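You operate a simulated robot arm through the tools that you are given. There is no shell and no other tool.

You run a simulated two-armed robot. Do the job below in one go: nothing can be reset, and whatever is moved stays where it is left.

Task
Lock the beam, take off the 2 kg weight and weigh the sack.
Fine: lay the weight on the green arm, free the beam, balance it and lock it again.
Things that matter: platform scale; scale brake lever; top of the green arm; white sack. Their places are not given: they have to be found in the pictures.

It is judged by the outcome, as a careful person would: the job done as asked, and still so three seconds after it is handed in. It fails if anything else is knocked over, pushed out of place, dropped, spilled or broken.

Robot
Two 7-joint arms with fingered hands on one trunk that stands fixed in place. Base frame: the origin is at the foot of the trunk, x ahead of it, y to its left, z up. Lengths are in mm, angles in degrees, forces in N, time in s.
The left shoulder is at [70, 166, 1143], the right one opposite. With the tool pointing down near the work surface each hand reaches from about 100 to 500 mm from the base axis, measured 20 degrees to its own side. Payload 4.1 kg a hand.
The tool frame of a hand sits at the grasp point between the pads (the TCP): z along the fingers, y along the line on which they close. The tips reach 32 mm beyond it. The gripper opens to 108 mm; its body begins 38 mm behind the TCP. The gripper is a hand of 4 fingers: y runs from the thumb to the fingers, the wrist lies at [-16, -108, -186] in the tool frame.
Orientation is that of the tool frame in the base frame, as a unit quaternion [x, y, z, w]. With the fingers straight down and the wrist toward the robot, the tool's x, y and z point along [0, 1, 0], [1, 0, 0] and [0, 0, -1] of the base frame.

Tools
- The arms move only by the tool step_arm. It takes "left_targets", "right_targets" or both (then of equal length, played together; a hand with none holds still); each is a list of rows, each a list of 6 numbers: the shift along the tool's x, y, z in units of 100 mm (1.0 is 100 mm), then the turn, a rotation vector about the tool's x, y, z in units of 60 degrees (1.0 is 60 degrees). In form: [[tx, ty, tz, rx, ry, rz], ...]. A call has 1 to 20 rows; each row is the pose to reach, as a shift and turn from the pose commanded when the call began, along the tool's axes at that moment. A call with a number of a shift or a turn outside -1 to 1 is refused whole. A row lasts 0.2 s, in which the tool goes at most 50 mm and 8.6 degrees; a call with a longer step from one row to the next is refused whole. A pose out of reach is approached as far as the arm can. The call stops where the force on the tool passes 40 N (or 10 N more than at its start, if that is more) or the arm is blocked; 0.2 s more then pass. In this call time passes only in rows, and 0.2 s behind the last. It gives the time, the measured TCP pose, the force on the tool (base axes), the opening and the grip force at its end, in the units of the frame above (readings bear some noise), with the torque about the TCP (base axes, N m) and any sound that the robot's microphone picked up.
- Cameras (640 x 400 px; columns grow to the right, rows downward): "scene" is now at [140.5, -0.2, 1381.4]; the picture's right is [0.17, -0.99, 0.00], its down [-0.47, -0.08, -0.88] and it looks along [0.87, 0.15, -0.47] (base axes); focal length 214 px, centre (320, 200). "left" rides on the left gripper at [-64, -93, -132] in its tool frame; the picture's right is [-0.80, -0.28, 0.53], its down [0.55, -0.71, 0.45] and it looks along [0.25, 0.65, 0.72] (tool axes); focal length 247 px, centre (320, 200). "right" rides on the right gripper at [64, -93, -131] in its tool frame; the picture's right is [-0.80, 0.28, -0.53], its down [-0.55, -0.71, 0.45] and it looks along [-0.25, 0.65, 0.72] (tool axes); focal length 247 px, centre (320, 200).
- snapshot(camera): a new picture of that camera. It takes no simulated time.
- raise_lower(by): slides the trunk up (or, below 0, down) by that many mm; the arms and the scene camera ride with it, the base frame stays. It gives what a move gives, with no picture.
- move_fingers(index, middle, ring, thumb_bend, hand): sets how far each is bent, from 0 (flat) to 1 (curled in); at 0.3 the hand is open as for a grip, at 0.7 the pads meet at the TCP. One left out holds its place. A second passes; each finger stops where it meets its share of the squeeze, and holds until it gets a number again. It is the only way to open and close the hand. It gives what a move gives, with no picture; readings hold the bend of each and the force on the fingers (four entries, about 0 where the hand has none), thumb and palm.
- head_to(pan, tilt): turns the head with the scene camera to pan (to the left, within 86 degrees either way) and tilt (down, from -29 to 69), counted from straight ahead of the robot. It gives what a move gives.
- probe_pixels(camera, pixels): for up to 12 pixels [column, row] of the newest picture of that camera ("zoom" is the newest enlarged one), the place [x, y, z] in the base frame of the surface seen there, good to about 2 mm, but the place of the scene camera against the robot may be out by one fixed shift of up to 25 mm in any direction. It takes no simulated time.
- enlarge(camera, box): a new picture of the part [left, top, right, bottom] of that camera's present view, enlarged. It takes no simulated time.
- hand_in(): hands the job in; it is judged then, once.

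Open the grippers and draw the arms clear of the work before you hand the job in, unless the task says otherwise.

The tools are called after "Emit:" as name(argument=value, ...) on one line, values as JSON. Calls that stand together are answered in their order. step_arm: Moves the arms, as the interface text tells. Its arguments: {"type":"object","properties":{"left_targets":{"type":"array","items":{"type":"array","items":{"type":"number"}}},"right_targets":{"type":"array","items":{"type":"array","items":{"type":"number"}}}},"required":[]} The other tools are called the same way: raise_lower (by) moves the trunk up or down; move_fingers (index, middle, ring, thumb_bend, hand) moves the fingers one by one; head_to (pan, tilt) turns the head that bears the scene camera; snapshot (camera) takes a picture; probe_pixels (camera, pixels) gives the place of the surface under pixels of a picture; enlarge (camera, box) takes an enlarged picture of a part of a camera's view; hand_in () hands the job in.

At the start:

```text
t: 0.0
left_ee_pos: [481.2, 473.8, 1306.8]
left_tool_rot: [0.707, 0.707, 0.0, 0.0]
left_force: [1.0, 0.0, 0.2]
left_ft_torque: [0.0, 0.01, -0.03]
left_grip_width: 107.4
left_grasp_force: 0.0
left_shape: jaw
left_bend: [0.3, 0.3, 0.3, 0.3]
left_finger forces: [0.0, 0.0, 0.0, 0.1, 0.1, 0.0]
right_ee_pos: [571.0, -128.4, 1350.3]
right_tool_rot: [0.706, 0.708, 0.0, 0.0]
right_force: [-0.4, -0.5, -0.1]
right_ft_torque: [-0.04, -0.01, -0.02]
right_grip_width: 107.5
right_grasp_force: 0.0
right_shape: jaw
right_bend: [0.3, 0.3, 0.3, 0.3]
right_finger forces: [0.1, 0.0, 0.1, 0.1, 0.0, 0.1]
trunk travel left (down, up): [-650.0, 290.0]
head pan, tilt (commanded): [9.8, 28.3]
```

scene: 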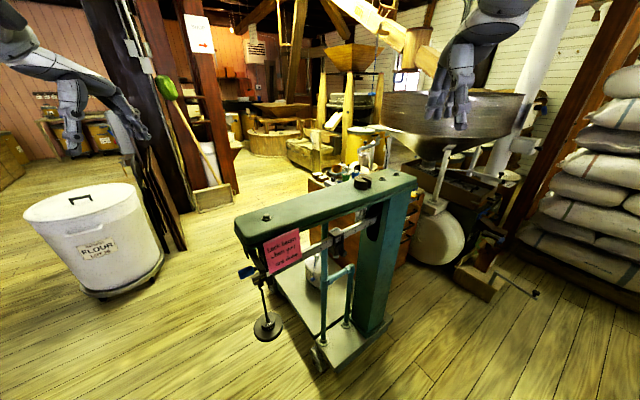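
right: 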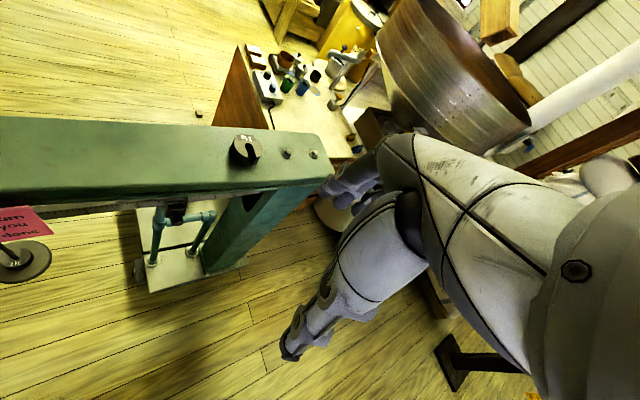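
left: 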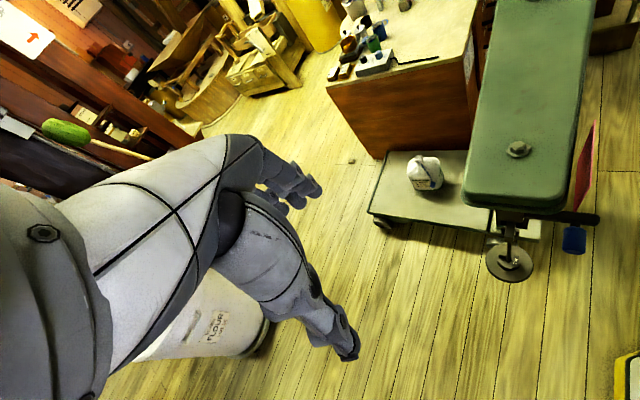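

I start by looking closer at the scale: the green arm lies around (320,215), the note at (282,250), the hanging weight at (267,325), a blue lever at (248,272).

Emit:
enlarge(camera="scene", box=[220, 160, 440, 380])

Emit:
enlarge(camera="left", box=[360, 100, 640, 300])

Emit:
enlarge(camera="right", box=[0, 100, 340, 300])

```text
1.82 times, centred on (330, 270) of scene
```

zoom: 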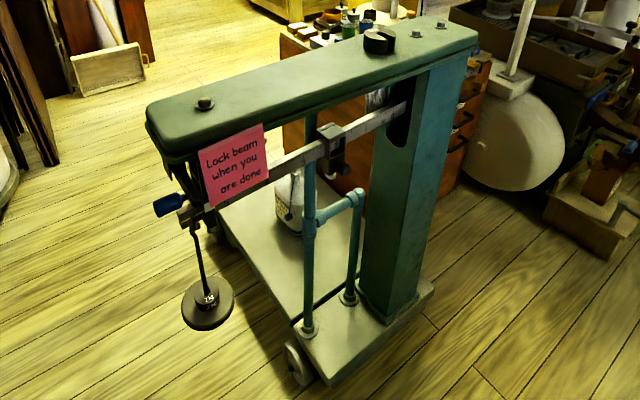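

```text
2.00 times, centred on (500, 200) of left
```

zoom: 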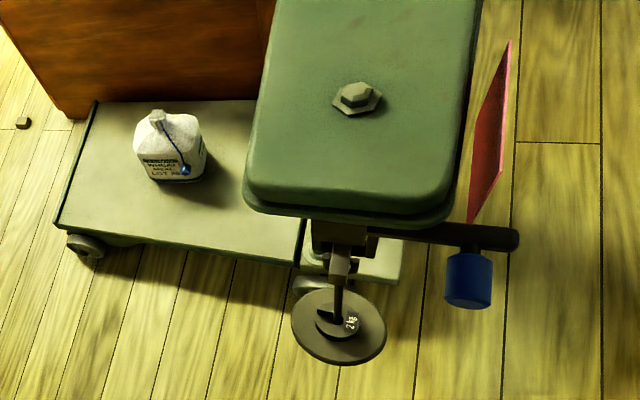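

```text
1.88 times, centred on (170, 200) of right
```

zoom: 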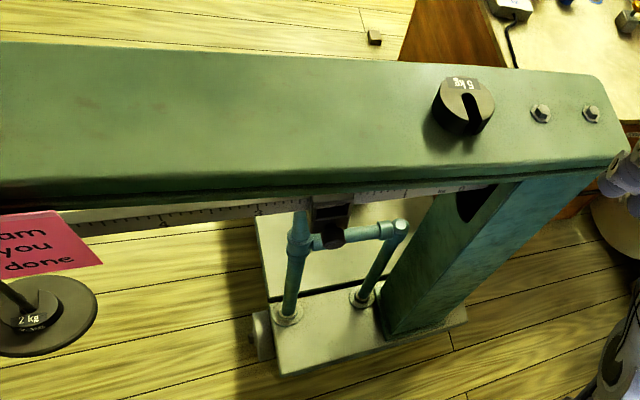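

I probe features in the newest zoom (right camera) and scene/left pictures to place the arm, the weight, the lever and the poise.

Emit:
probe_pixels(camera="right", pixels=[[246, 150], [20, 150], [300, 140], [325, 150], [180, 212], [205, 215], [155, 250], [20, 270], [40, 265], [10, 225], [120, 203], [285, 155]])

Emit:
probe_pixels(camera="left", pixels=[[517, 147], [470, 195], [560, 205], [575, 238], [595, 218], [510, 262], [506, 280], [508, 235], [512, 220], [425, 172], [530, 217], [585, 180]])

Emit:
probe_pixels(camera="scene", pixels=[[266, 216], [362, 182], [246, 272], [254, 270], [266, 325], [266, 318], [263, 290], [268, 340], [336, 235], [335, 245], [300, 260], [347, 228]])

```text
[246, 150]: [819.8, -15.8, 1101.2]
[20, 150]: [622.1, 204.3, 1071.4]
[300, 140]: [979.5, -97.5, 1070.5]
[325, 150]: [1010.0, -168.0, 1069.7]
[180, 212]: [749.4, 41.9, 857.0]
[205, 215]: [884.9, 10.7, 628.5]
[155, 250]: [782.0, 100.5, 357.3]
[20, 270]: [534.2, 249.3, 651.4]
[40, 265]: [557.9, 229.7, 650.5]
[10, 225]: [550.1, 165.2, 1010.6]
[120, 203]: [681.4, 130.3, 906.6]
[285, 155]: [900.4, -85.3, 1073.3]
```

```text
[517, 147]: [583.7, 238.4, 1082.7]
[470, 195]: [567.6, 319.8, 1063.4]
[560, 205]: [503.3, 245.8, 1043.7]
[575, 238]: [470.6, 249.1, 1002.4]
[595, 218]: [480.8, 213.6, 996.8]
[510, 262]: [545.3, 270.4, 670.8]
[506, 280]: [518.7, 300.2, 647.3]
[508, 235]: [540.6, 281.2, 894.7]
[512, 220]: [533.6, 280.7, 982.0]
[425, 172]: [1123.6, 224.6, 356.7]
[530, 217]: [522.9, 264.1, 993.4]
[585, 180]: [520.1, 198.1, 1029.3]
```

```text
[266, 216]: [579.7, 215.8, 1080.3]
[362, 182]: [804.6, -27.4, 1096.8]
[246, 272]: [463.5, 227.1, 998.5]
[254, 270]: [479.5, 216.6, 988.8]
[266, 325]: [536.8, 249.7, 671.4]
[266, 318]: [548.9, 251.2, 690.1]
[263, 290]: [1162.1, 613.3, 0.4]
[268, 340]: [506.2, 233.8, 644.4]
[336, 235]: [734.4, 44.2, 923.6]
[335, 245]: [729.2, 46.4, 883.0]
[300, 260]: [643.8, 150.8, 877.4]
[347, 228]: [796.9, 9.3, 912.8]
```

The lever's blue knob reads about (470,249,1002) and the weight disc about (540,260,650). I zoom in tighter on the hanger/lever and on the poise before moving anything.

Emit:
enlarge(camera="left", box=[460, 190, 620, 290])

Emit:
enlarge(camera="scene", box=[230, 225, 310, 345])

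Emit:
enlarge(camera="scene", box=[290, 190, 400, 270])

Emit:
enlarge(camera="right", box=[0, 180, 220, 290])

```text
4.00 times, centred on (540, 240) of left
```

zoom: 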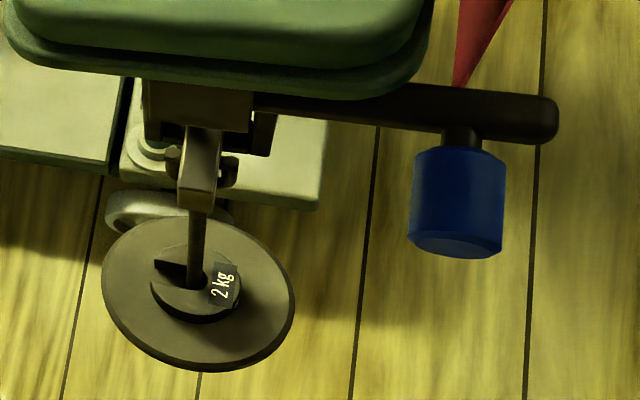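

```text
3.33 times, centred on (270, 285) of scene
```

zoom: 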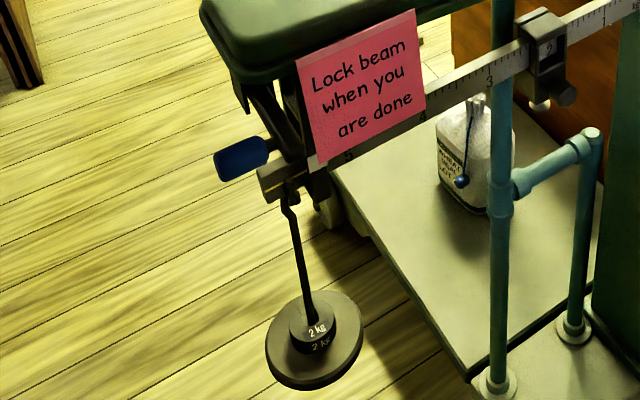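

```text
5.00 times, centred on (345, 230) of scene
```

zoom: 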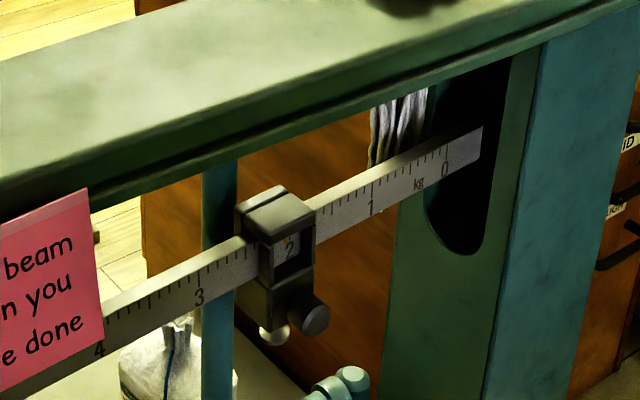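

```text
2.91 times, centred on (110, 235) of right
```

zoom: 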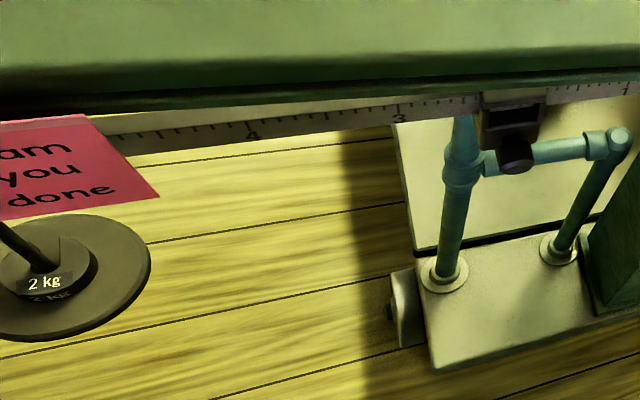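

The beam shows 0 to 5 kg with the poise near 2, the 2 kg slotted weight on the hanger plate with its label facing me, and the note says to lock the beam when done. I probe the flour tub, the wheels/floor and the lever and hanger more finely before lowering the trunk for a level view.

Emit:
enlarge(camera="left", box=[460, 190, 620, 290])

Emit:
probe_pixels(camera="zoom", pixels=[[455, 205], [455, 240], [460, 135], [530, 115], [330, 105], [200, 105], [200, 170], [196, 230], [225, 290], [190, 300], [130, 260], [260, 330]])

Emit:
probe_pixels(camera="scene", pixels=[[90, 195], [155, 230], [30, 220], [100, 285], [320, 360], [318, 345], [440, 240], [492, 285], [340, 160], [420, 100]])

```text
4.00 times, centred on (540, 240) of left
```

zoom: 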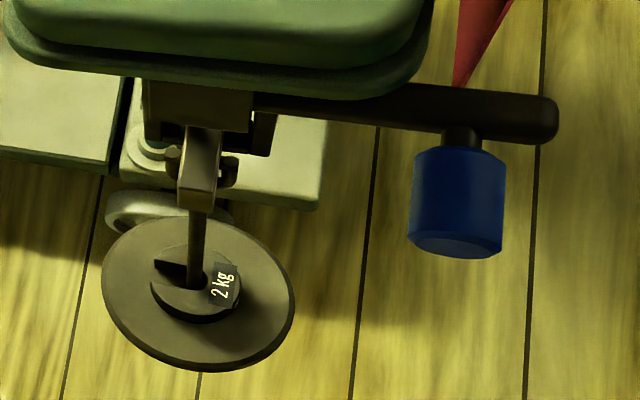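

```text
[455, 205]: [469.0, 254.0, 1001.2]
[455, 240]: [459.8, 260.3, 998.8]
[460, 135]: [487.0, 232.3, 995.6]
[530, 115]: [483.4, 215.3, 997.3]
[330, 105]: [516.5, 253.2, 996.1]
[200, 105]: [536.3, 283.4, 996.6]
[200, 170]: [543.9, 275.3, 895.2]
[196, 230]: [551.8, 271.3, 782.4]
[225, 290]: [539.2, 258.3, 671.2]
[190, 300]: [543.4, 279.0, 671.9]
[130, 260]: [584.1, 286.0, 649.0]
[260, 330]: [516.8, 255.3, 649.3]
```

```text
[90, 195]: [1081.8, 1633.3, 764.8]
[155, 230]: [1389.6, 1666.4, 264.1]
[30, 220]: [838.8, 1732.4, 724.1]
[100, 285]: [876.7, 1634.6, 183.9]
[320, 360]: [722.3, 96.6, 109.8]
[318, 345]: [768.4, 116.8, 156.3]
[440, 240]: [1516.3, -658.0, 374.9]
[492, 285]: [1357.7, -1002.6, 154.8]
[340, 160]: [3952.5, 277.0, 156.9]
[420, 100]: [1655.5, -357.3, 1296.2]
```

The weight is 22 mm thick (top z 671, plate z 649), the lever rod is at z≈997 ending near (483,215) with its knob toward (460,260). Nothing near the arms on the way down, so I lower the trunk 350 mm for a level view of beam and lever.

Emit:
raise_lower(by=-350)

Emit:
head_to(pan=20, tilt=15)

Emit:
snapshot(camera="scene")

Emit:
snapshot(camera="left")

Emit:
snapshot(camera="right")

```text
t: 3.4
left_ee_pos: [481.1, 474.1, 956.9]
left_tool_rot: [0.707, 0.707, 0.0, 0.0]
left_force: [0.1, -0.1, -0.1]
left_ft_torque: [0.02, 0.01, 0.02]
left_grip_width: 107.7
left_grasp_force: 0.0
left_shape: jaw
left_bend: [0.3, 0.3, 0.3, 0.3]
left_finger forces: [0.0, 0.0, 0.0, 0.0, 0.1, 0.0]
right_ee_pos: [571.6, -129.1, 1000.6]
right_tool_rot: [0.707, 0.708, -0.001, -0.001]
right_force: [0.3, -0.3, -0.7]
right_ft_torque: [0.05, -0.02, -0.01]
right_grip_width: 107.9
right_grasp_force: 0.0
right_shape: jaw
right_bend: [0.3, 0.3, 0.3, 0.3]
right_finger forces: [0.1, 0.0, 0.0, 0.0, 0.0, 0.0]
trunk travel left (down, up): [-300.0, 640.0]
head pan, tilt (commanded): [9.8, 28.3]
```

```text
t: 4.2
left_ee_pos: [481.5, 473.9, 957.7]
left_tool_rot: [0.707, 0.707, 0.001, 0.0]
left_force: [-0.1, -0.1, 0.4]
left_ft_torque: [-0.02, -0.02, 0.0]
left_grip_width: 107.8
left_grasp_force: 0.0
left_shape: jaw
left_bend: [0.3, 0.3, 0.3, 0.3]
left_finger forces: [0.0, 0.1, 0.1, 0.1, 0.0, 0.0]
right_ee_pos: [571.0, -129.2, 1000.2]
right_tool_rot: [0.706, 0.708, -0.001, 0.0]
right_force: [0.8, -0.1, -0.2]
right_ft_torque: [0.01, -0.02, -0.04]
right_grip_width: 107.5
right_grasp_force: 0.0
right_shape: jaw
right_bend: [0.3, 0.3, 0.3, 0.3]
right_finger forces: [0.1, 0.0, 0.0, 0.1, 0.0, 0.1]
trunk travel left (down, up): [-300.0, 640.0]
head pan, tilt (commanded): [20.0, 15.0]
```

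```text
taken
```

scene: 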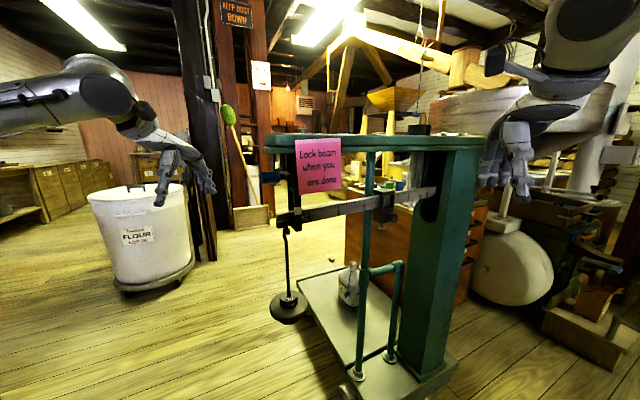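

```text
taken
```

left: 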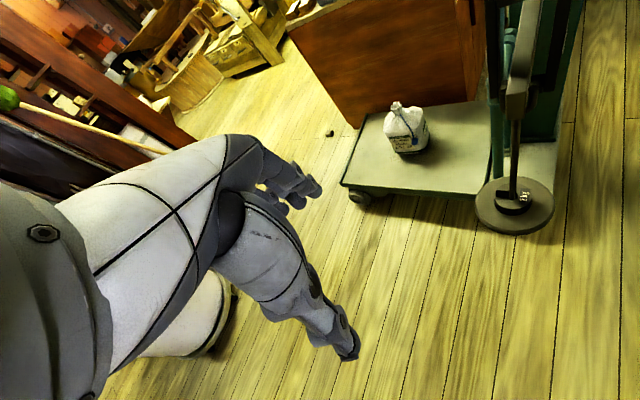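

```text
taken
```

right: 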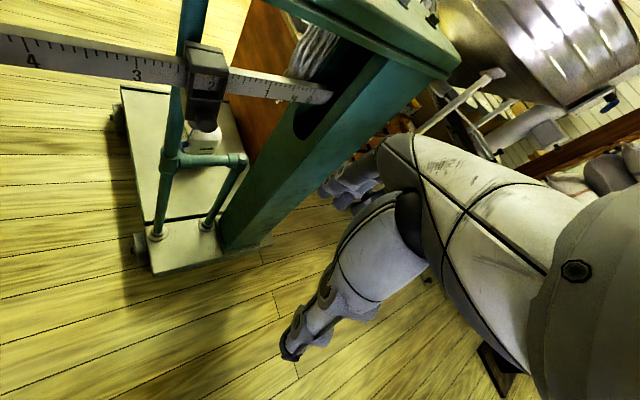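

I now have a level view of the scale in the scene picture: lever knob at (272,177), beam tip at (290,218), poise at (385,207). I enlarge each.

Emit:
enlarge(camera="scene", box=[250, 130, 346, 190])

Emit:
enlarge(camera="scene", box=[250, 180, 346, 240])

Emit:
enlarge(camera="scene", box=[340, 170, 450, 240])

Emit:
enlarge(camera="right", box=[120, 20, 360, 170])

Emit:
enlarge(camera="left", box=[440, 0, 600, 240])

```text
6.67 times, centred on (298, 160) of scene
```

zoom: 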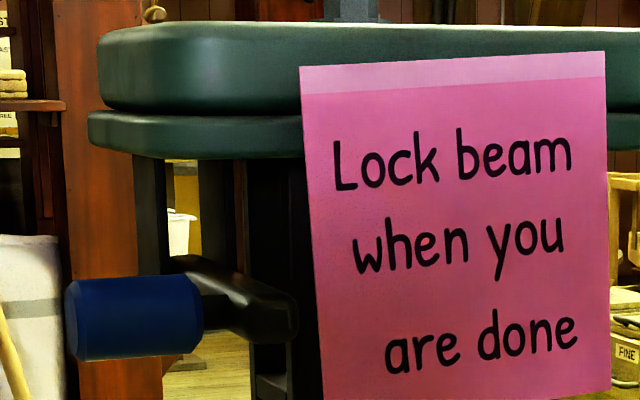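

```text
6.67 times, centred on (298, 210) of scene
```

zoom: 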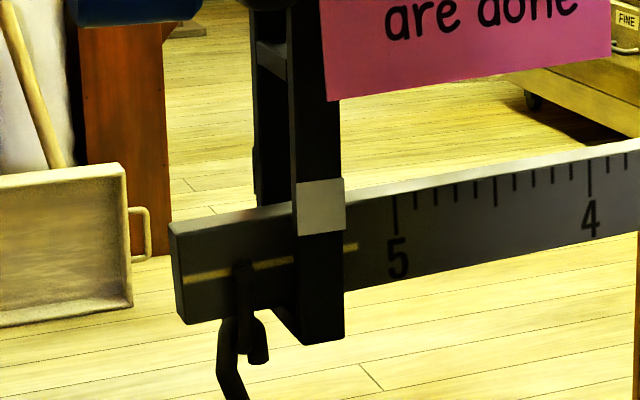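

```text
5.71 times, centred on (395, 205) of scene
```

zoom: 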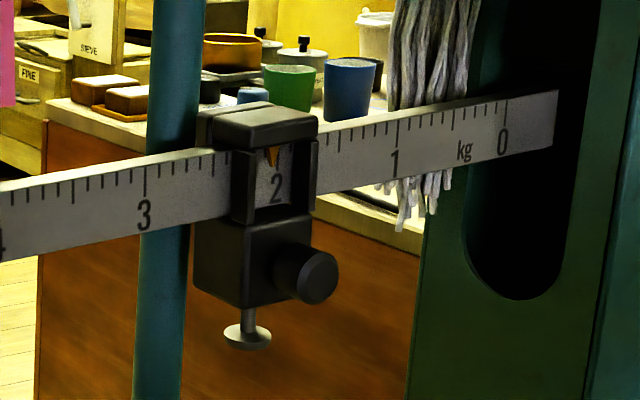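

```text
2.67 times, centred on (240, 95) of right
```

zoom: 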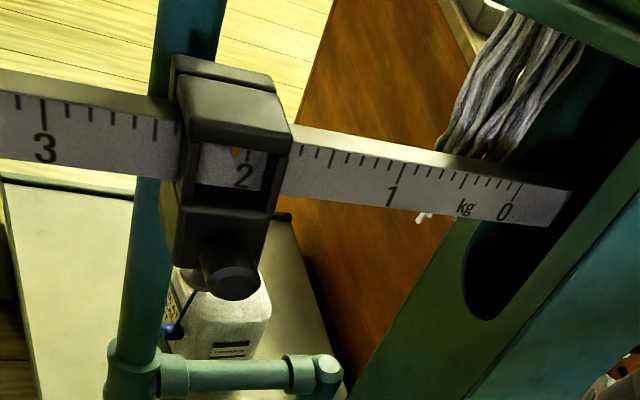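

```text
1.67 times, centred on (520, 120) of left
```

zoom: 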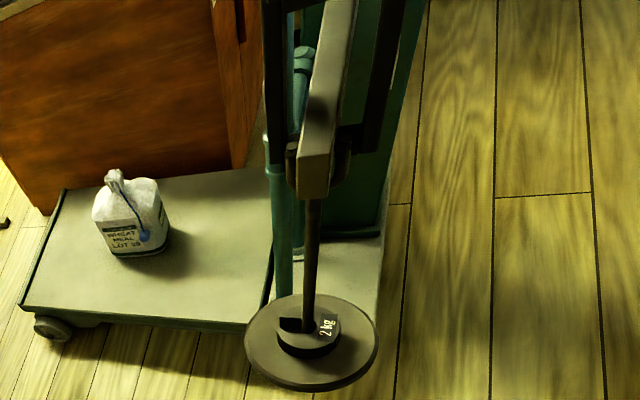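

The beam runs through a stirrup with a white index plate at zoom (320,205); the poise carries a window reading 2, a knob and a pin below. I probe the beam's top edge along its length to get its tilt, and the poise and lever geometry.

Emit:
enlarge(camera="left", box=[440, 0, 600, 100])

Emit:
enlarge(camera="right", box=[120, 20, 360, 170])

Emit:
probe_pixels(camera="zoom", pixels=[[20, 78], [120, 100], [320, 135], [440, 160], [550, 185], [225, 75], [230, 115], [225, 150], [232, 280], [215, 225], [120, 165], [140, 340]])

Emit:
probe_pixels(camera="left", pixels=[[520, 85], [518, 98], [525, 60], [531, 30], [536, 8], [515, 110], [515, 150], [513, 180], [520, 196], [514, 208], [490, 215], [540, 215]])

Emit:
probe_pixels(camera="scene", pixels=[[267, 177], [275, 177], [285, 175], [290, 178], [280, 215], [298, 212], [316, 206], [340, 202], [288, 230], [285, 260], [289, 303], [385, 195]])

```text
4.00 times, centred on (520, 50) of left
```

zoom: 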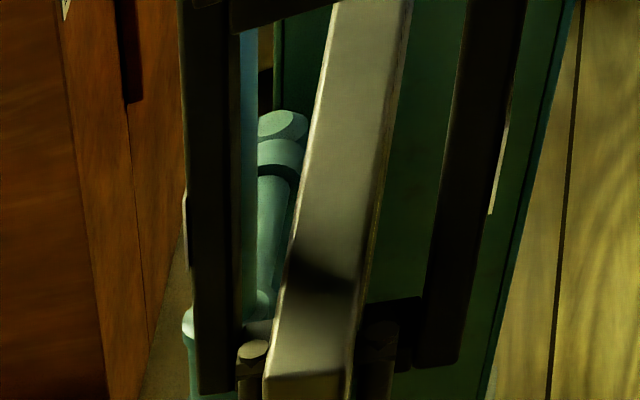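

```text
2.67 times, centred on (240, 95) of right
```

zoom: 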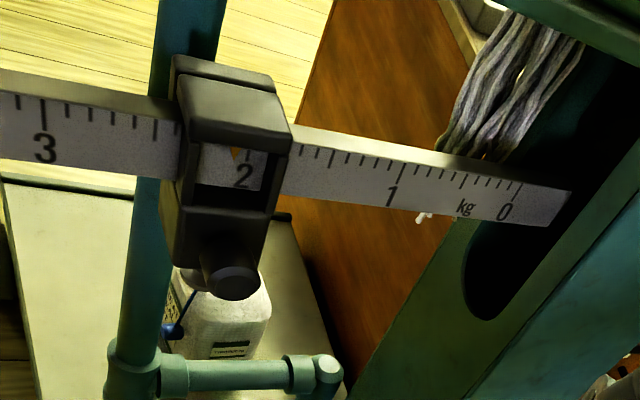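

```text
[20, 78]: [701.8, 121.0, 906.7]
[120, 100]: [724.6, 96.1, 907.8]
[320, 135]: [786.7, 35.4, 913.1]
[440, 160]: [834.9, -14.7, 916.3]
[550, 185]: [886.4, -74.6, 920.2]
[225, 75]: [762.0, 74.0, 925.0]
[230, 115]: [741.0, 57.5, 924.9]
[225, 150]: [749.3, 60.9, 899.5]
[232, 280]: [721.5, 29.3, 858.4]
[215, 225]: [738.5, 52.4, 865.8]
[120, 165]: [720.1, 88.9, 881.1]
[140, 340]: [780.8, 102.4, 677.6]
```

```text
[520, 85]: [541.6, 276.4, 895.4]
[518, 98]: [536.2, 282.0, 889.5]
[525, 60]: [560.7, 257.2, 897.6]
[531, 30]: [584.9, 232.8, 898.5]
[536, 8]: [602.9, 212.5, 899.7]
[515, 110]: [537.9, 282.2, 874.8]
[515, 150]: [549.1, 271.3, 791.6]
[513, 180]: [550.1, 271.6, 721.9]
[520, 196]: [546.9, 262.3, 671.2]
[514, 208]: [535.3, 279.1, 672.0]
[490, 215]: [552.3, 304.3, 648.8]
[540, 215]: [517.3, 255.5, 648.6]
```

```text
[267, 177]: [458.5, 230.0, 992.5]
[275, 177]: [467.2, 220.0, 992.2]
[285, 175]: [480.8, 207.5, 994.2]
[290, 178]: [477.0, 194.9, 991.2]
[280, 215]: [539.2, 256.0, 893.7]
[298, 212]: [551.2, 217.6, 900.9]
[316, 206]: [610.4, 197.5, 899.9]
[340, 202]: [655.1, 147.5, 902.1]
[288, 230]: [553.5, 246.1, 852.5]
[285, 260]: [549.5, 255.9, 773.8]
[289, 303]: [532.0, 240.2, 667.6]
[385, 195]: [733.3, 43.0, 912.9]
```

The beam slopes tip-down about 2.9° (top z 920 at the column, 895 at the tip), so it rests on its lower stop. I lower the trunk another 200 mm to look up under the green arm at the lever mechanism, behind the note.

Emit:
raise_lower(by=-200)

Emit:
head_to(pan=25, tilt=-10)

Emit:
snapshot(camera="scene")

Emit:
snapshot(camera="left")

```text
t: 6.3
left_ee_pos: [481.3, 474.0, 758.2]
left_tool_rot: [0.707, 0.708, 0.001, 0.0]
left_force: [-0.5, 0.7, -0.6]
left_ft_torque: [-0.01, -0.01, 0.05]
left_grip_width: 107.5
left_grasp_force: 0.0
left_shape: jaw
left_bend: [0.3, 0.3, 0.3, 0.3]
left_finger forces: [0.0, 0.1, 0.0, 0.0, 0.0, 0.0]
right_ee_pos: [570.4, -129.6, 801.2]
right_tool_rot: [0.706, 0.708, -0.001, -0.001]
right_force: [0.6, 0.4, -0.6]
right_ft_torque: [0.0, -0.03, -0.01]
right_grip_width: 107.9
right_grasp_force: 0.1
right_shape: jaw
right_bend: [0.3, 0.3, 0.3, 0.3]
right_finger forces: [0.1, 0.0, 0.0, 0.0, 0.0, 0.0]
trunk travel left (down, up): [-100.0, 840.0]
head pan, tilt (commanded): [20.0, 15.0]
```

```text
t: 7.2
left_ee_pos: [480.6, 474.5, 757.6]
left_tool_rot: [0.707, 0.707, 0.0, 0.0]
left_force: [0.9, -0.5, 0.2]
left_ft_torque: [0.01, 0.0, -0.01]
left_grip_width: 107.5
left_grasp_force: 0.1
left_shape: jaw
left_bend: [0.3, 0.3, 0.3, 0.3]
left_finger forces: [0.0, 0.1, 0.0, 0.0, 0.0, 0.0]
right_ee_pos: [570.9, -128.6, 800.6]
right_tool_rot: [0.707, 0.707, -0.001, 0.0]
right_force: [-0.2, -0.4, -0.2]
right_ft_torque: [0.03, 0.0, -0.04]
right_grip_width: 107.4
right_grasp_force: 0.1
right_shape: jaw
right_bend: [0.3, 0.3, 0.3, 0.3]
right_finger forces: [0.1, 0.0, 0.0, 0.0, 0.0, 0.0]
trunk travel left (down, up): [-100.0, 840.0]
head pan, tilt (commanded): [25.0, -10.0]
```

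```text
taken
```

scene: 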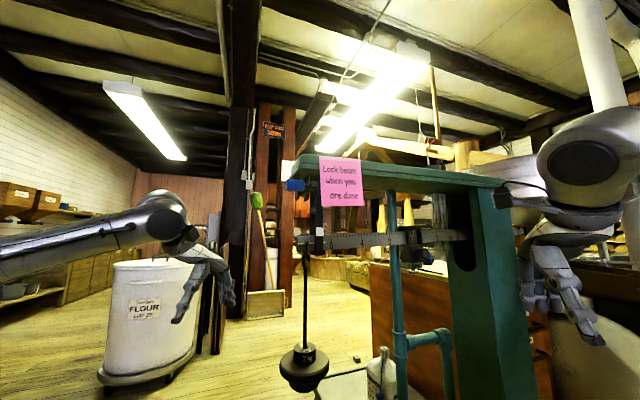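

```text
taken
```

left: 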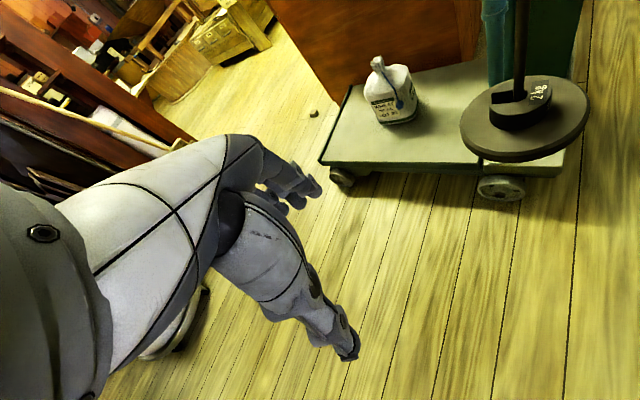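

The low view shows the lever knob at (294,185), the stirrup at (316,220) and the weight at (304,355). I enlarge those regions.

Emit:
enlarge(camera="scene", box=[276, 165, 340, 205])

Emit:
enlarge(camera="scene", box=[280, 200, 360, 250])

Emit:
enlarge(camera="scene", box=[260, 330, 356, 390])

Emit:
enlarge(camera="left", box=[440, 50, 600, 170])

Emit:
probe_pixels(camera="left", pixels=[[518, 90], [521, 60], [500, 118], [530, 118], [545, 95], [500, 95], [545, 85], [470, 140], [580, 110], [515, 150], [525, 80], [505, 130]])

```text
10.00 times, centred on (308, 185) of scene
```

zoom: 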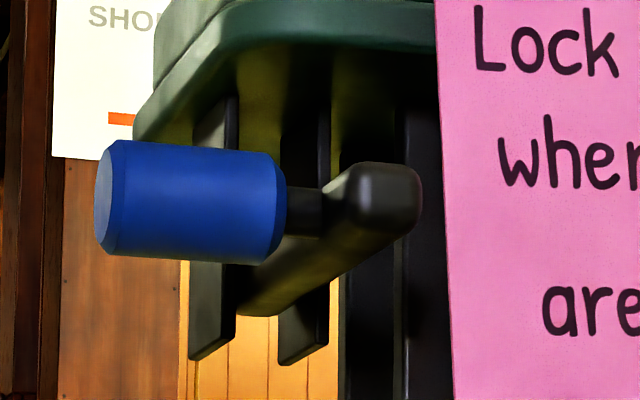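

```text
8.00 times, centred on (320, 225) of scene
```

zoom: 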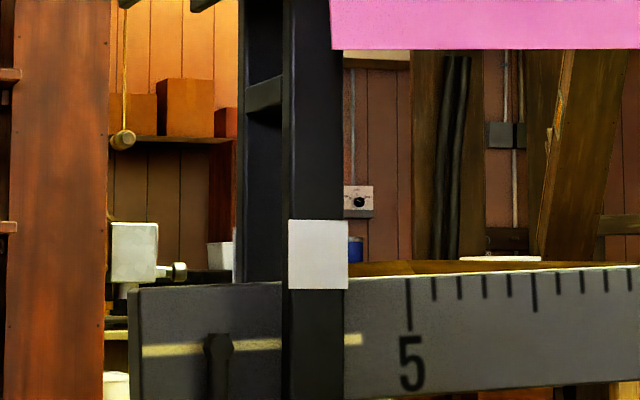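

```text
6.67 times, centred on (308, 360) of scene
```

zoom: 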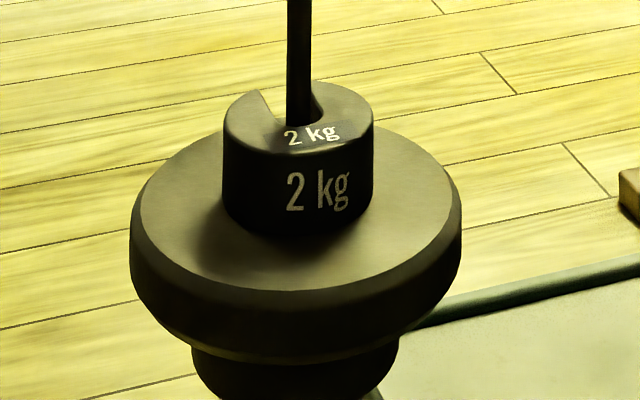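

```text
3.33 times, centred on (520, 110) of left
```

zoom: 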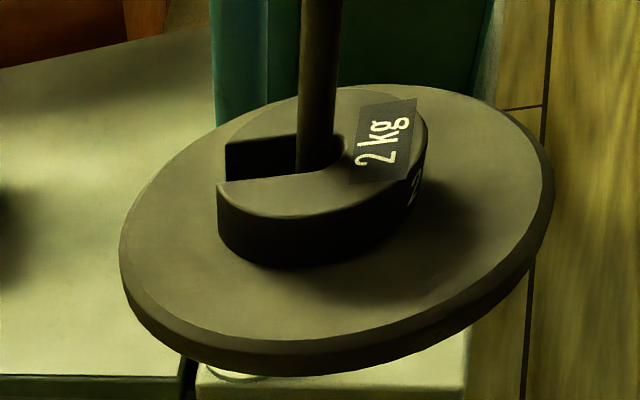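

```text
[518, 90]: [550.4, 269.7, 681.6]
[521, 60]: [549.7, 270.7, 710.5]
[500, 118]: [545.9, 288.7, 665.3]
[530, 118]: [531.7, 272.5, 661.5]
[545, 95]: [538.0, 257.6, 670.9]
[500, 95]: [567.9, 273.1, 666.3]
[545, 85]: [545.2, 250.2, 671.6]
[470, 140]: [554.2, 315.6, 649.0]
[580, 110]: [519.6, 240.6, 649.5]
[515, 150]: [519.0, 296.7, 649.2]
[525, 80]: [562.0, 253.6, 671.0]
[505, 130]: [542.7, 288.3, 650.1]
```

The weight sits flat (about 45 mm wide, 22 mm high) with its slot opening away from me and the label facing front, so it must come off toward the robot; the crank's handle axis runs along the beam. I now look at the shape of both hands to plan the grip.

Emit:
enlarge(camera="scene", box=[140, 210, 268, 330])

Emit:
enlarge(camera="scene", box=[500, 210, 630, 360])

Emit:
enlarge(camera="left", box=[150, 120, 400, 380])

```text
3.33 times, centred on (204, 270) of scene
```

zoom: 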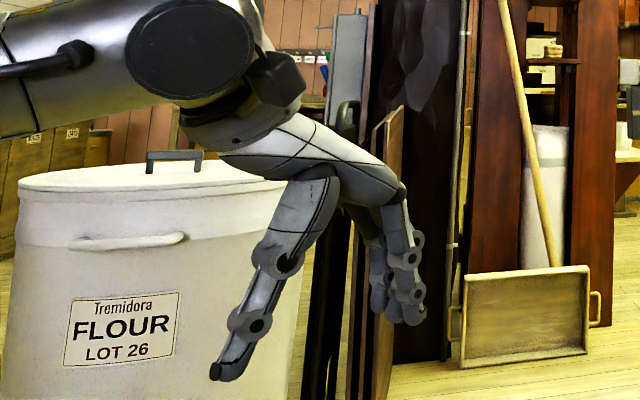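

```text
2.67 times, centred on (565, 285) of scene
```

zoom: 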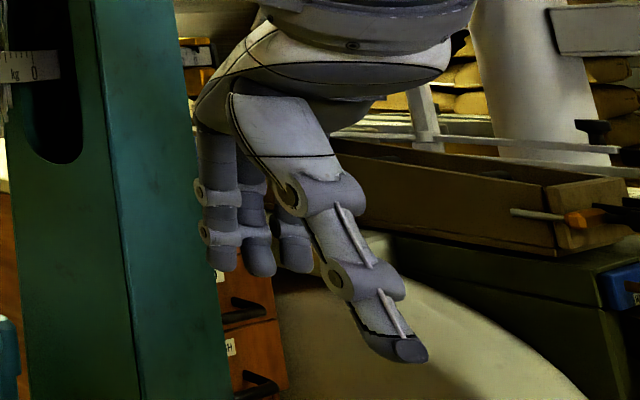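

```text
1.54 times, centred on (275, 250) of left
```

zoom: 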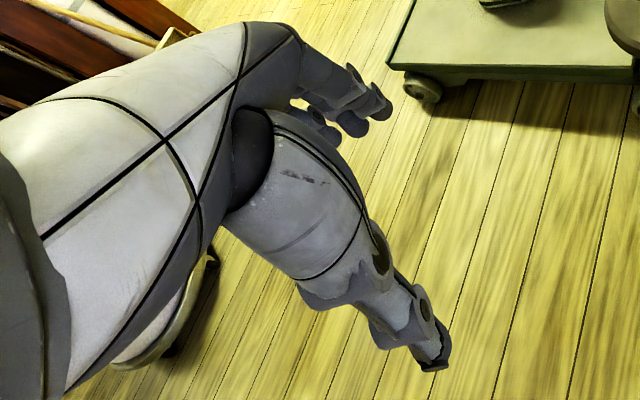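

I probe the tips and knuckles of the right hand (thumb tip near scene (595,343), fingers near (529,307),(542,309),(556,308)) to learn its size in the tool frame.

Emit:
probe_pixels(camera="scene", pixels=[[596, 342], [590, 328], [575, 305], [560, 285], [530, 306], [542, 309], [555, 307], [530, 285], [526, 262], [545, 245], [560, 250], [540, 230]])

Emit:
probe_pixels(camera="left", pixels=[[353, 350], [330, 325], [320, 290], [270, 260], [318, 187], [300, 200], [275, 155], [240, 160], [160, 200], [200, 280], [60, 250], [270, 215]])

```text
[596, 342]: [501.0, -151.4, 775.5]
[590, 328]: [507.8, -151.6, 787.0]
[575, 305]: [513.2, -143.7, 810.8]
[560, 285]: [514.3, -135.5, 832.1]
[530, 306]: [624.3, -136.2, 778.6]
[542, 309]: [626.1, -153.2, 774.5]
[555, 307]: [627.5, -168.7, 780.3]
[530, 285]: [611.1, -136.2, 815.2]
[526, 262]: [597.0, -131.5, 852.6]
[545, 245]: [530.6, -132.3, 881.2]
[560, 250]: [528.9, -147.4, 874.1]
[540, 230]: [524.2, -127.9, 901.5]
```

```text
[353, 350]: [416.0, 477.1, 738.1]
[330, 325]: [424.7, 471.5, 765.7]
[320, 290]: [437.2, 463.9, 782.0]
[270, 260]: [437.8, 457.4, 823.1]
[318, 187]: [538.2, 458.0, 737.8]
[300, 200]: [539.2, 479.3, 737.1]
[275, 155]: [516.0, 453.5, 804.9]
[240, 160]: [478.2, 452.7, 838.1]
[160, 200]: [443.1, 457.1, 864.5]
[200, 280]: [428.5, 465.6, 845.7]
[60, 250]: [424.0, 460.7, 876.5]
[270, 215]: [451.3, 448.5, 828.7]
```

The hand is narrow (fingers about 16 mm apart, ±26 mm wide). I raise the trunk 200 mm and turn the left hand to point along the beam (thumb below, fingers above) at a standoff from the lever's knob end near (456,263,1000), which also gives its camera a view of the mechanism.

Emit:
raise_lower(by=200)

Emit:
step_arm(left_targets=[[-0.1, -0.2, -0.05, -0.118, -0.05, 0.05], [-0.2, -0.4, -0.1, -0.236, -0.099, 0.099], [-0.3, -0.6, -0.15, -0.354, -0.149, 0.149], [-0.4, -0.8, -0.2, -0.471, -0.198, 0.198], [-0.5, -1.0, -0.25, -0.589, -0.248, 0.248], [-0.6, -1.0, -0.3, -0.707, -0.297, 0.297]])

```text
t: 9.4
left_ee_pos: [481.3, 474.2, 958.0]
left_tool_rot: [0.708, 0.707, 0.0, 0.0]
left_force: [-0.4, -0.8, 0.3]
left_ft_torque: [-0.02, -0.01, 0.01]
left_grip_width: 107.8
left_grasp_force: 0.1
left_shape: jaw
left_bend: [0.3, 0.3, 0.3, 0.3]
left_finger forces: [0.1, 0.0, 0.1, 0.0, 0.0, 0.1]
right_ee_pos: [571.2, -128.6, 999.3]
right_tool_rot: [0.707, 0.707, -0.001, -0.002]
right_force: [-0.3, -0.5, 0.5]
right_ft_torque: [-0.04, -0.02, 0.0]
right_grip_width: 107.7
right_grasp_force: 0.0
right_shape: jaw
right_bend: [0.3, 0.3, 0.3, 0.3]
right_finger forces: [0.1, 0.0, 0.0, 0.0, 0.1, 0.0]
trunk travel left (down, up): [-300.0, 640.0]
head pan, tilt (commanded): [25.0, -10.0]
```

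```text
t: 10.8
left_ee_pos: [382.6, 413.7, 988.4]
left_tool_rot: [0.749, 0.536, 0.147, 0.362]
left_force: [0.4, 0.6, -0.7]
left_ft_torque: [0.03, 0.02, -0.01]
left_grip_width: 107.9
left_grasp_force: 0.1
left_shape: jaw
left_bend: [0.3, 0.3, 0.3, 0.3]
left_finger forces: [0.0, 0.0, 0.0, 0.0, 0.0, 0.1]
right_ee_pos: [571.9, -129.0, 999.4]
right_tool_rot: [0.707, 0.707, 0.0, 0.0]
right_force: [0.5, -0.1, -0.8]
right_ft_torque: [0.03, -0.02, 0.01]
right_grip_width: 107.5
right_grasp_force: 0.1
right_shape: jaw
right_bend: [0.3, 0.3, 0.3, 0.3]
right_finger forces: [0.1, 0.0, 0.1, 0.1, 0.1, 0.1]
trunk travel left (down, up): [-300.0, 640.0]
head pan, tilt (commanded): [25.0, -10.0]
```

The half turn went as predicted; I do the second half to a standoff at about (400,320,1000).

Emit:
step_arm(left_targets=[[-0.134, 0.062, 0.065, -0.118, -0.05, 0.05], [-0.268, 0.124, 0.13, -0.236, -0.099, 0.099], [-0.402, 0.186, 0.195, -0.354, -0.149, 0.149], [-0.535, 0.248, 0.259, -0.471, -0.198, 0.198], [-0.669, 0.31, 0.324, -0.589, -0.248, 0.248], [-0.803, 0.372, 0.389, -0.707, -0.297, 0.297]])

Emit:
snapshot(camera="left")

Emit:
head_to(pan=25, tilt=10)

Emit:
snapshot(camera="scene")

```text
t: 12.2
left_ee_pos: [400.8, 318.1, 1000.0]
left_tool_rot: [0.654, 0.267, 0.268, 0.655]
left_force: [0.4, -0.1, -0.7]
left_ft_torque: [-0.05, 0.04, -0.01]
left_grip_width: 107.9
left_grasp_force: 0.1
left_shape: jaw
left_bend: [0.3, 0.3, 0.3, 0.3]
left_finger forces: [0.1, 0.0, 0.0, 0.1, 0.0, 0.0]
left hand out of reach, approached as far as the arm can: row 3, 4
right_ee_pos: [571.9, -128.4, 999.5]
right_tool_rot: [0.706, 0.708, -0.001, -0.001]
right_force: [0.5, 0.1, 0.6]
right_ft_torque: [0.0, 0.0, 0.03]
right_grip_width: 107.8
right_grasp_force: 0.0
right_shape: jaw
right_bend: [0.3, 0.3, 0.3, 0.3]
right_finger forces: [0.0, 0.0, 0.0, 0.1, 0.1, 0.1]
trunk travel left (down, up): [-300.0, 640.0]
head pan, tilt (commanded): [25.0, -10.0]
```

```text
taken
```

left: 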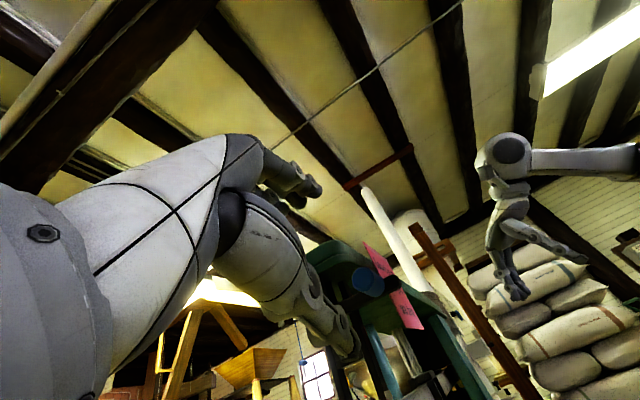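

```text
t: 13.0
left_ee_pos: [401.7, 319.8, 999.4]
left_tool_rot: [0.654, 0.268, 0.268, 0.655]
left_force: [-1.0, 0.3, -0.3]
left_ft_torque: [-0.02, 0.03, -0.03]
left_grip_width: 107.9
left_grasp_force: 0.0
left_shape: jaw
left_bend: [0.3, 0.3, 0.3, 0.3]
left_finger forces: [0.0, 0.0, 0.1, 0.0, 0.1, 0.1]
right_ee_pos: [571.5, -129.0, 1000.1]
right_tool_rot: [0.707, 0.707, 0.0, 0.0]
right_force: [0.9, 0.2, 0.1]
right_ft_torque: [0.05, -0.04, -0.03]
right_grip_width: 107.8
right_grasp_force: 0.1
right_shape: jaw
right_bend: [0.3, 0.3, 0.3, 0.3]
right_finger forces: [0.0, 0.0, 0.0, 0.0, 0.0, 0.0]
trunk travel left (down, up): [-300.0, 640.0]
head pan, tilt (commanded): [25.0, 10.0]
```

```text
taken
```

scene: 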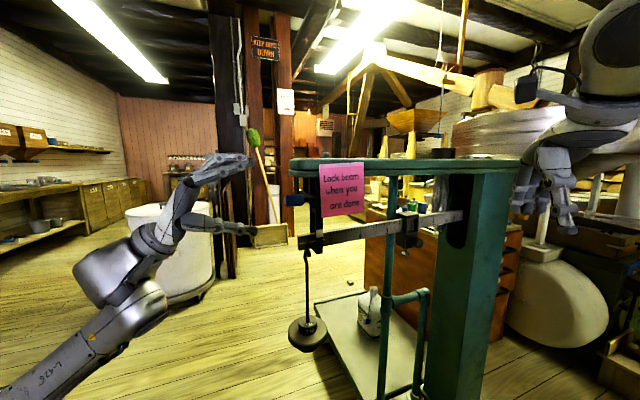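

The left hand now points along the beam with the knob visible at (368,281) in the left picture. I enlarge the lever and stirrup there and in the scene view.

Emit:
enlarge(camera="left", box=[300, 230, 460, 330])

Emit:
enlarge(camera="left", box=[310, 250, 520, 400])

Emit:
enlarge(camera="scene", box=[220, 150, 340, 250])

Emit:
probe_pixels(camera="left", pixels=[[368, 281], [362, 275], [385, 290], [392, 280], [340, 280], [350, 300], [370, 310], [330, 260], [400, 295], [375, 298]])

```text
4.00 times, centred on (380, 280) of left
```

zoom: 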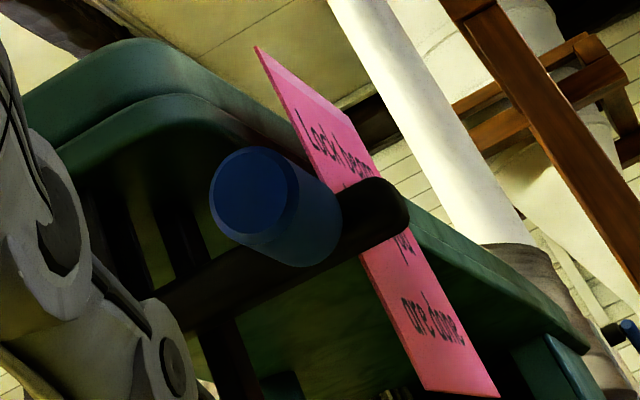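

```text
2.67 times, centred on (415, 325) of left
```

zoom: 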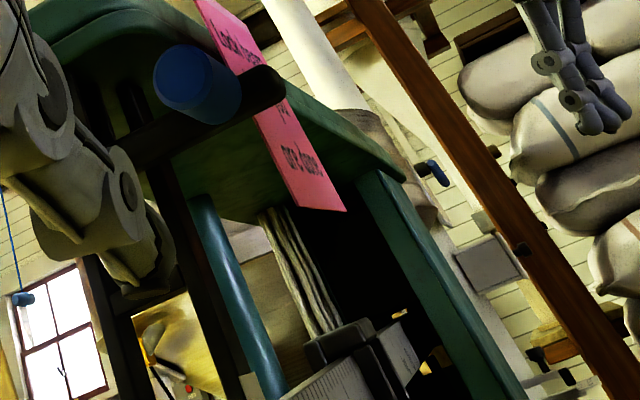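

```text
4.00 times, centred on (280, 200) of scene
```

zoom: 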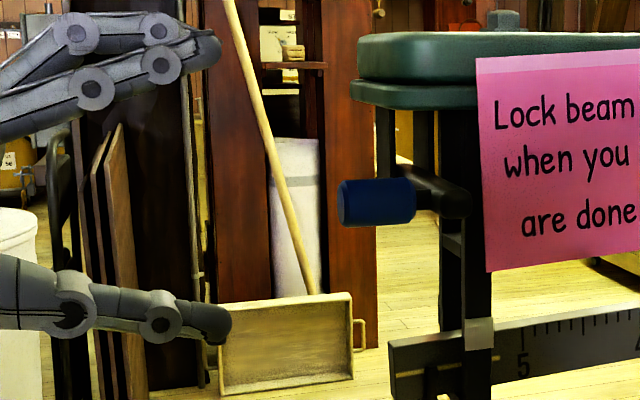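

```text
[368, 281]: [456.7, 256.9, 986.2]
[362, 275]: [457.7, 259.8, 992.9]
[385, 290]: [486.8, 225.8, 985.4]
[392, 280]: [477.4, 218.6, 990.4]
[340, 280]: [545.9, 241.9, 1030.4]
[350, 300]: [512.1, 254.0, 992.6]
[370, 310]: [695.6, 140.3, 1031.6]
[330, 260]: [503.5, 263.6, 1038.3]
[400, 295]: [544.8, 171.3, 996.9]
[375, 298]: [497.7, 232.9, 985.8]
```

The crank bar (z≈985–997) is held between two plates spaced along the beam, so the knob should swing up or down. I part-close the left hand to fit under the arm's edge before sliding it over the knob.

Emit:
move_fingers(hand="left", index=0.5, middle=0.5, ring=0.5, thumb_bend=0.5)

Emit:
snapshot(camera="scene")

Emit:
enlarge(camera="scene", box=[190, 140, 340, 240])

```text
t: 14.0
left_ee_pos: [402.1, 319.1, 1000.5]
left_tool_rot: [0.655, 0.267, 0.267, 0.655]
left_force: [-0.1, -0.4, 0.0]
left_ft_torque: [-0.01, -0.02, 0.0]
left_grip_width: 56.1
left_grasp_force: 0.1
left_shape: fingers
left_bend: [0.5, 0.5, 0.5, 0.5]
left_finger forces: [0.1, 0.0, 0.0, 0.1, 0.0, 0.0]
right_ee_pos: [570.9, -129.0, 1000.7]
right_tool_rot: [0.706, 0.708, 0.0, -0.001]
right_force: [-0.4, 0.4, -0.2]
right_ft_torque: [0.0, 0.0, 0.0]
right_grip_width: 107.7
right_grasp_force: 0.2
right_shape: jaw
right_bend: [0.3, 0.3, 0.3, 0.3]
right_finger forces: [0.1, 0.0, 0.1, 0.0, 0.0, 0.1]
trunk travel left (down, up): [-300.0, 640.0]
head pan, tilt (commanded): [25.0, 10.0]
```

```text
taken
```

scene: 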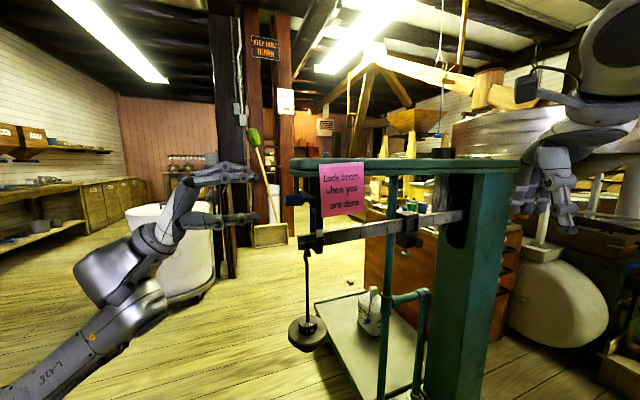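

```text
4.00 times, centred on (265, 190) of scene
```

zoom: 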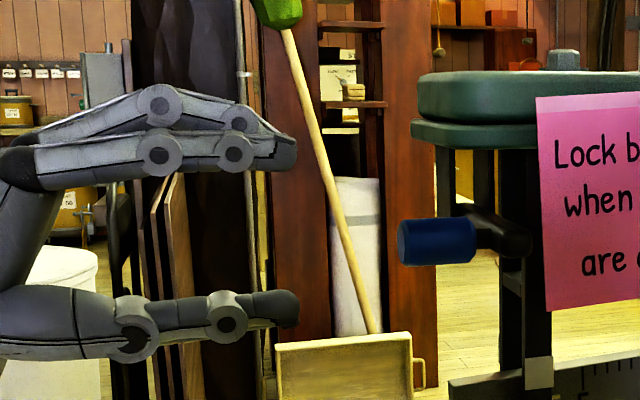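

The gap is 56 mm; I slide the hand along the beam direction so the knob (z 979–1003) sits between thumb and fingers, about 80 mm forward and 16 mm down.

Emit:
step_arm(left_targets=[[0, -0.08, 0.1, 0, 0, 0], [0, -0.16, 0.25, 0, 0, 0], [0, -0.16, 0.45, 0, 0, 0], [0, -0.16, 0.6, 0, 0, 0], [0, -0.16, 0.7, 0, 0, 0], [0, -0.16, 0.8, 0, 0, 0]])

Emit:
snapshot(camera="scene")

Emit:
enlarge(camera="scene", box=[220, 140, 370, 240])

Emit:
snapshot(camera="left")

```text
t: 15.4
left_ee_pos: [456.6, 261.8, 983.0]
left_tool_rot: [0.655, 0.267, 0.267, 0.655]
left_force: [1.1, -0.5, 0.4]
left_ft_torque: [0.03, -0.02, 0.01]
left_grip_width: 56.3
left_grasp_force: 0.1
left_shape: fingers
left_bend: [0.5, 0.5, 0.5, 0.5]
left_finger forces: [0.0, 0.0, 0.0, 0.0, 0.1, 0.0]
right_ee_pos: [572.2, -129.8, 999.7]
right_tool_rot: [0.707, 0.707, -0.001, -0.001]
right_force: [0.9, 0.1, -0.8]
right_ft_torque: [-0.02, -0.02, 0.03]
right_grip_width: 107.8
right_grasp_force: 0.1
right_shape: jaw
right_bend: [0.3, 0.3, 0.3, 0.3]
right_finger forces: [0.0, 0.0, 0.1, 0.1, 0.0, 0.1]
trunk travel left (down, up): [-300.0, 640.0]
head pan, tilt (commanded): [25.0, 10.0]
```

```text
taken
```

scene: 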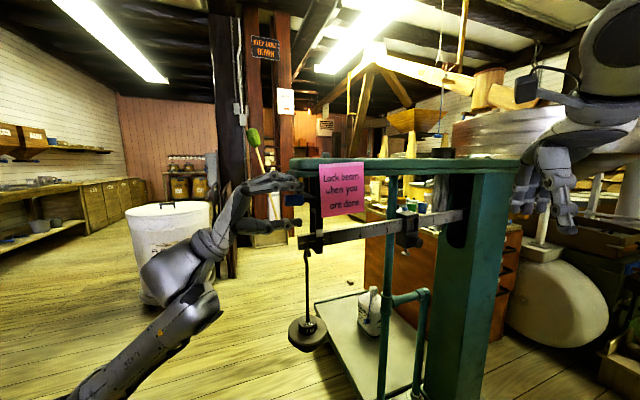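

```text
4.00 times, centred on (295, 190) of scene
```

zoom: 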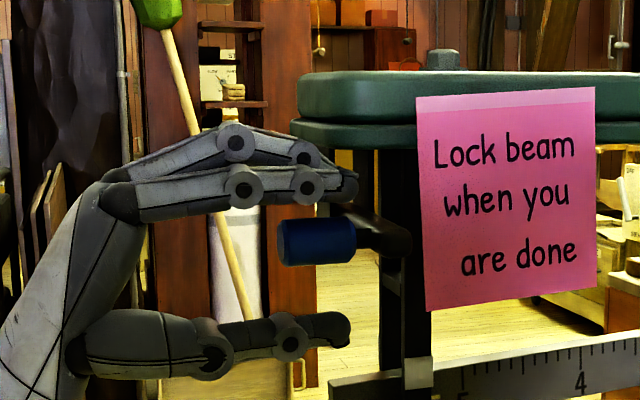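

```text
taken
```

left: 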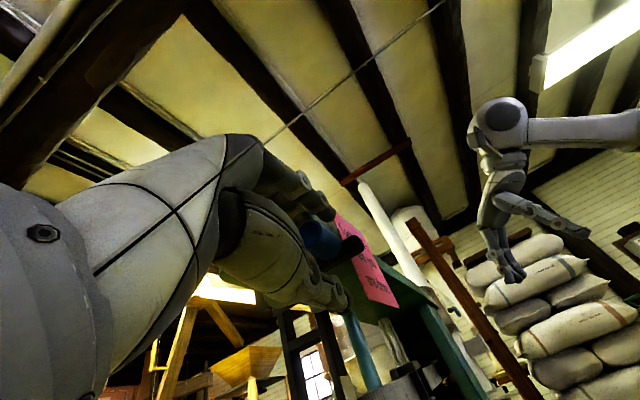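

The fingers sit just above the knob and the thumb below. I press down gently by 14 mm to feel which way the lever gives.

Emit:
step_arm(left_targets=[[0, -0.04, 0, 0, 0, 0], [0, -0.08, 0, 0, 0, 0], [0, -0.11, 0, 0, 0, 0], [0, -0.14, 0, 0, 0, 0]])

Emit:
enlarge(camera="scene", box=[220, 140, 370, 240])

```text
t: 16.4
left_ee_pos: [456.4, 263.0, 968.2]
left_tool_rot: [0.654, 0.266, 0.269, 0.655]
left_force: [-0.5, 0.2, 2.5]
left_ft_torque: [-0.02, -0.05, -0.02]
left_grip_width: 57.2
left_grasp_force: 0.9
left_shape: fingers
left_bend: [0.49, 0.49, 0.5, 0.5]
left_finger forces: [1.0, 1.1, 0.1, 0.0, 0.1, 0.0]
right_ee_pos: [571.0, -129.3, 1001.1]
right_tool_rot: [0.707, 0.707, -0.001, 0.0]
right_force: [0.3, -1.2, 0.1]
right_ft_torque: [-0.01, 0.02, 0.02]
right_grip_width: 107.4
right_grasp_force: 0.1
right_shape: jaw
right_bend: [0.3, 0.3, 0.3, 0.3]
right_finger forces: [0.0, 0.0, 0.0, 0.0, 0.0, 0.0]
trunk travel left (down, up): [-300.0, 640.0]
head pan, tilt (commanded): [25.0, 10.0]
```

```text
4.00 times, centred on (295, 190) of scene
```

zoom: 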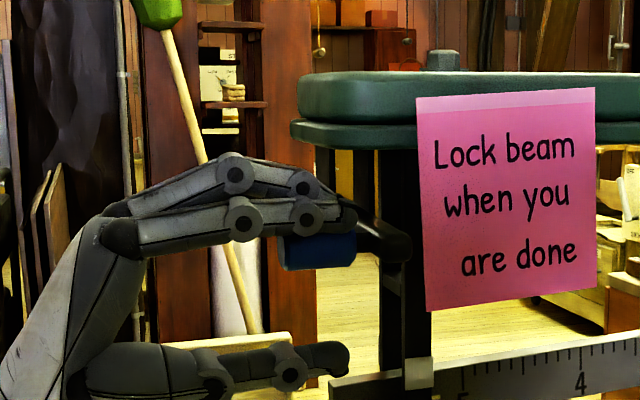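

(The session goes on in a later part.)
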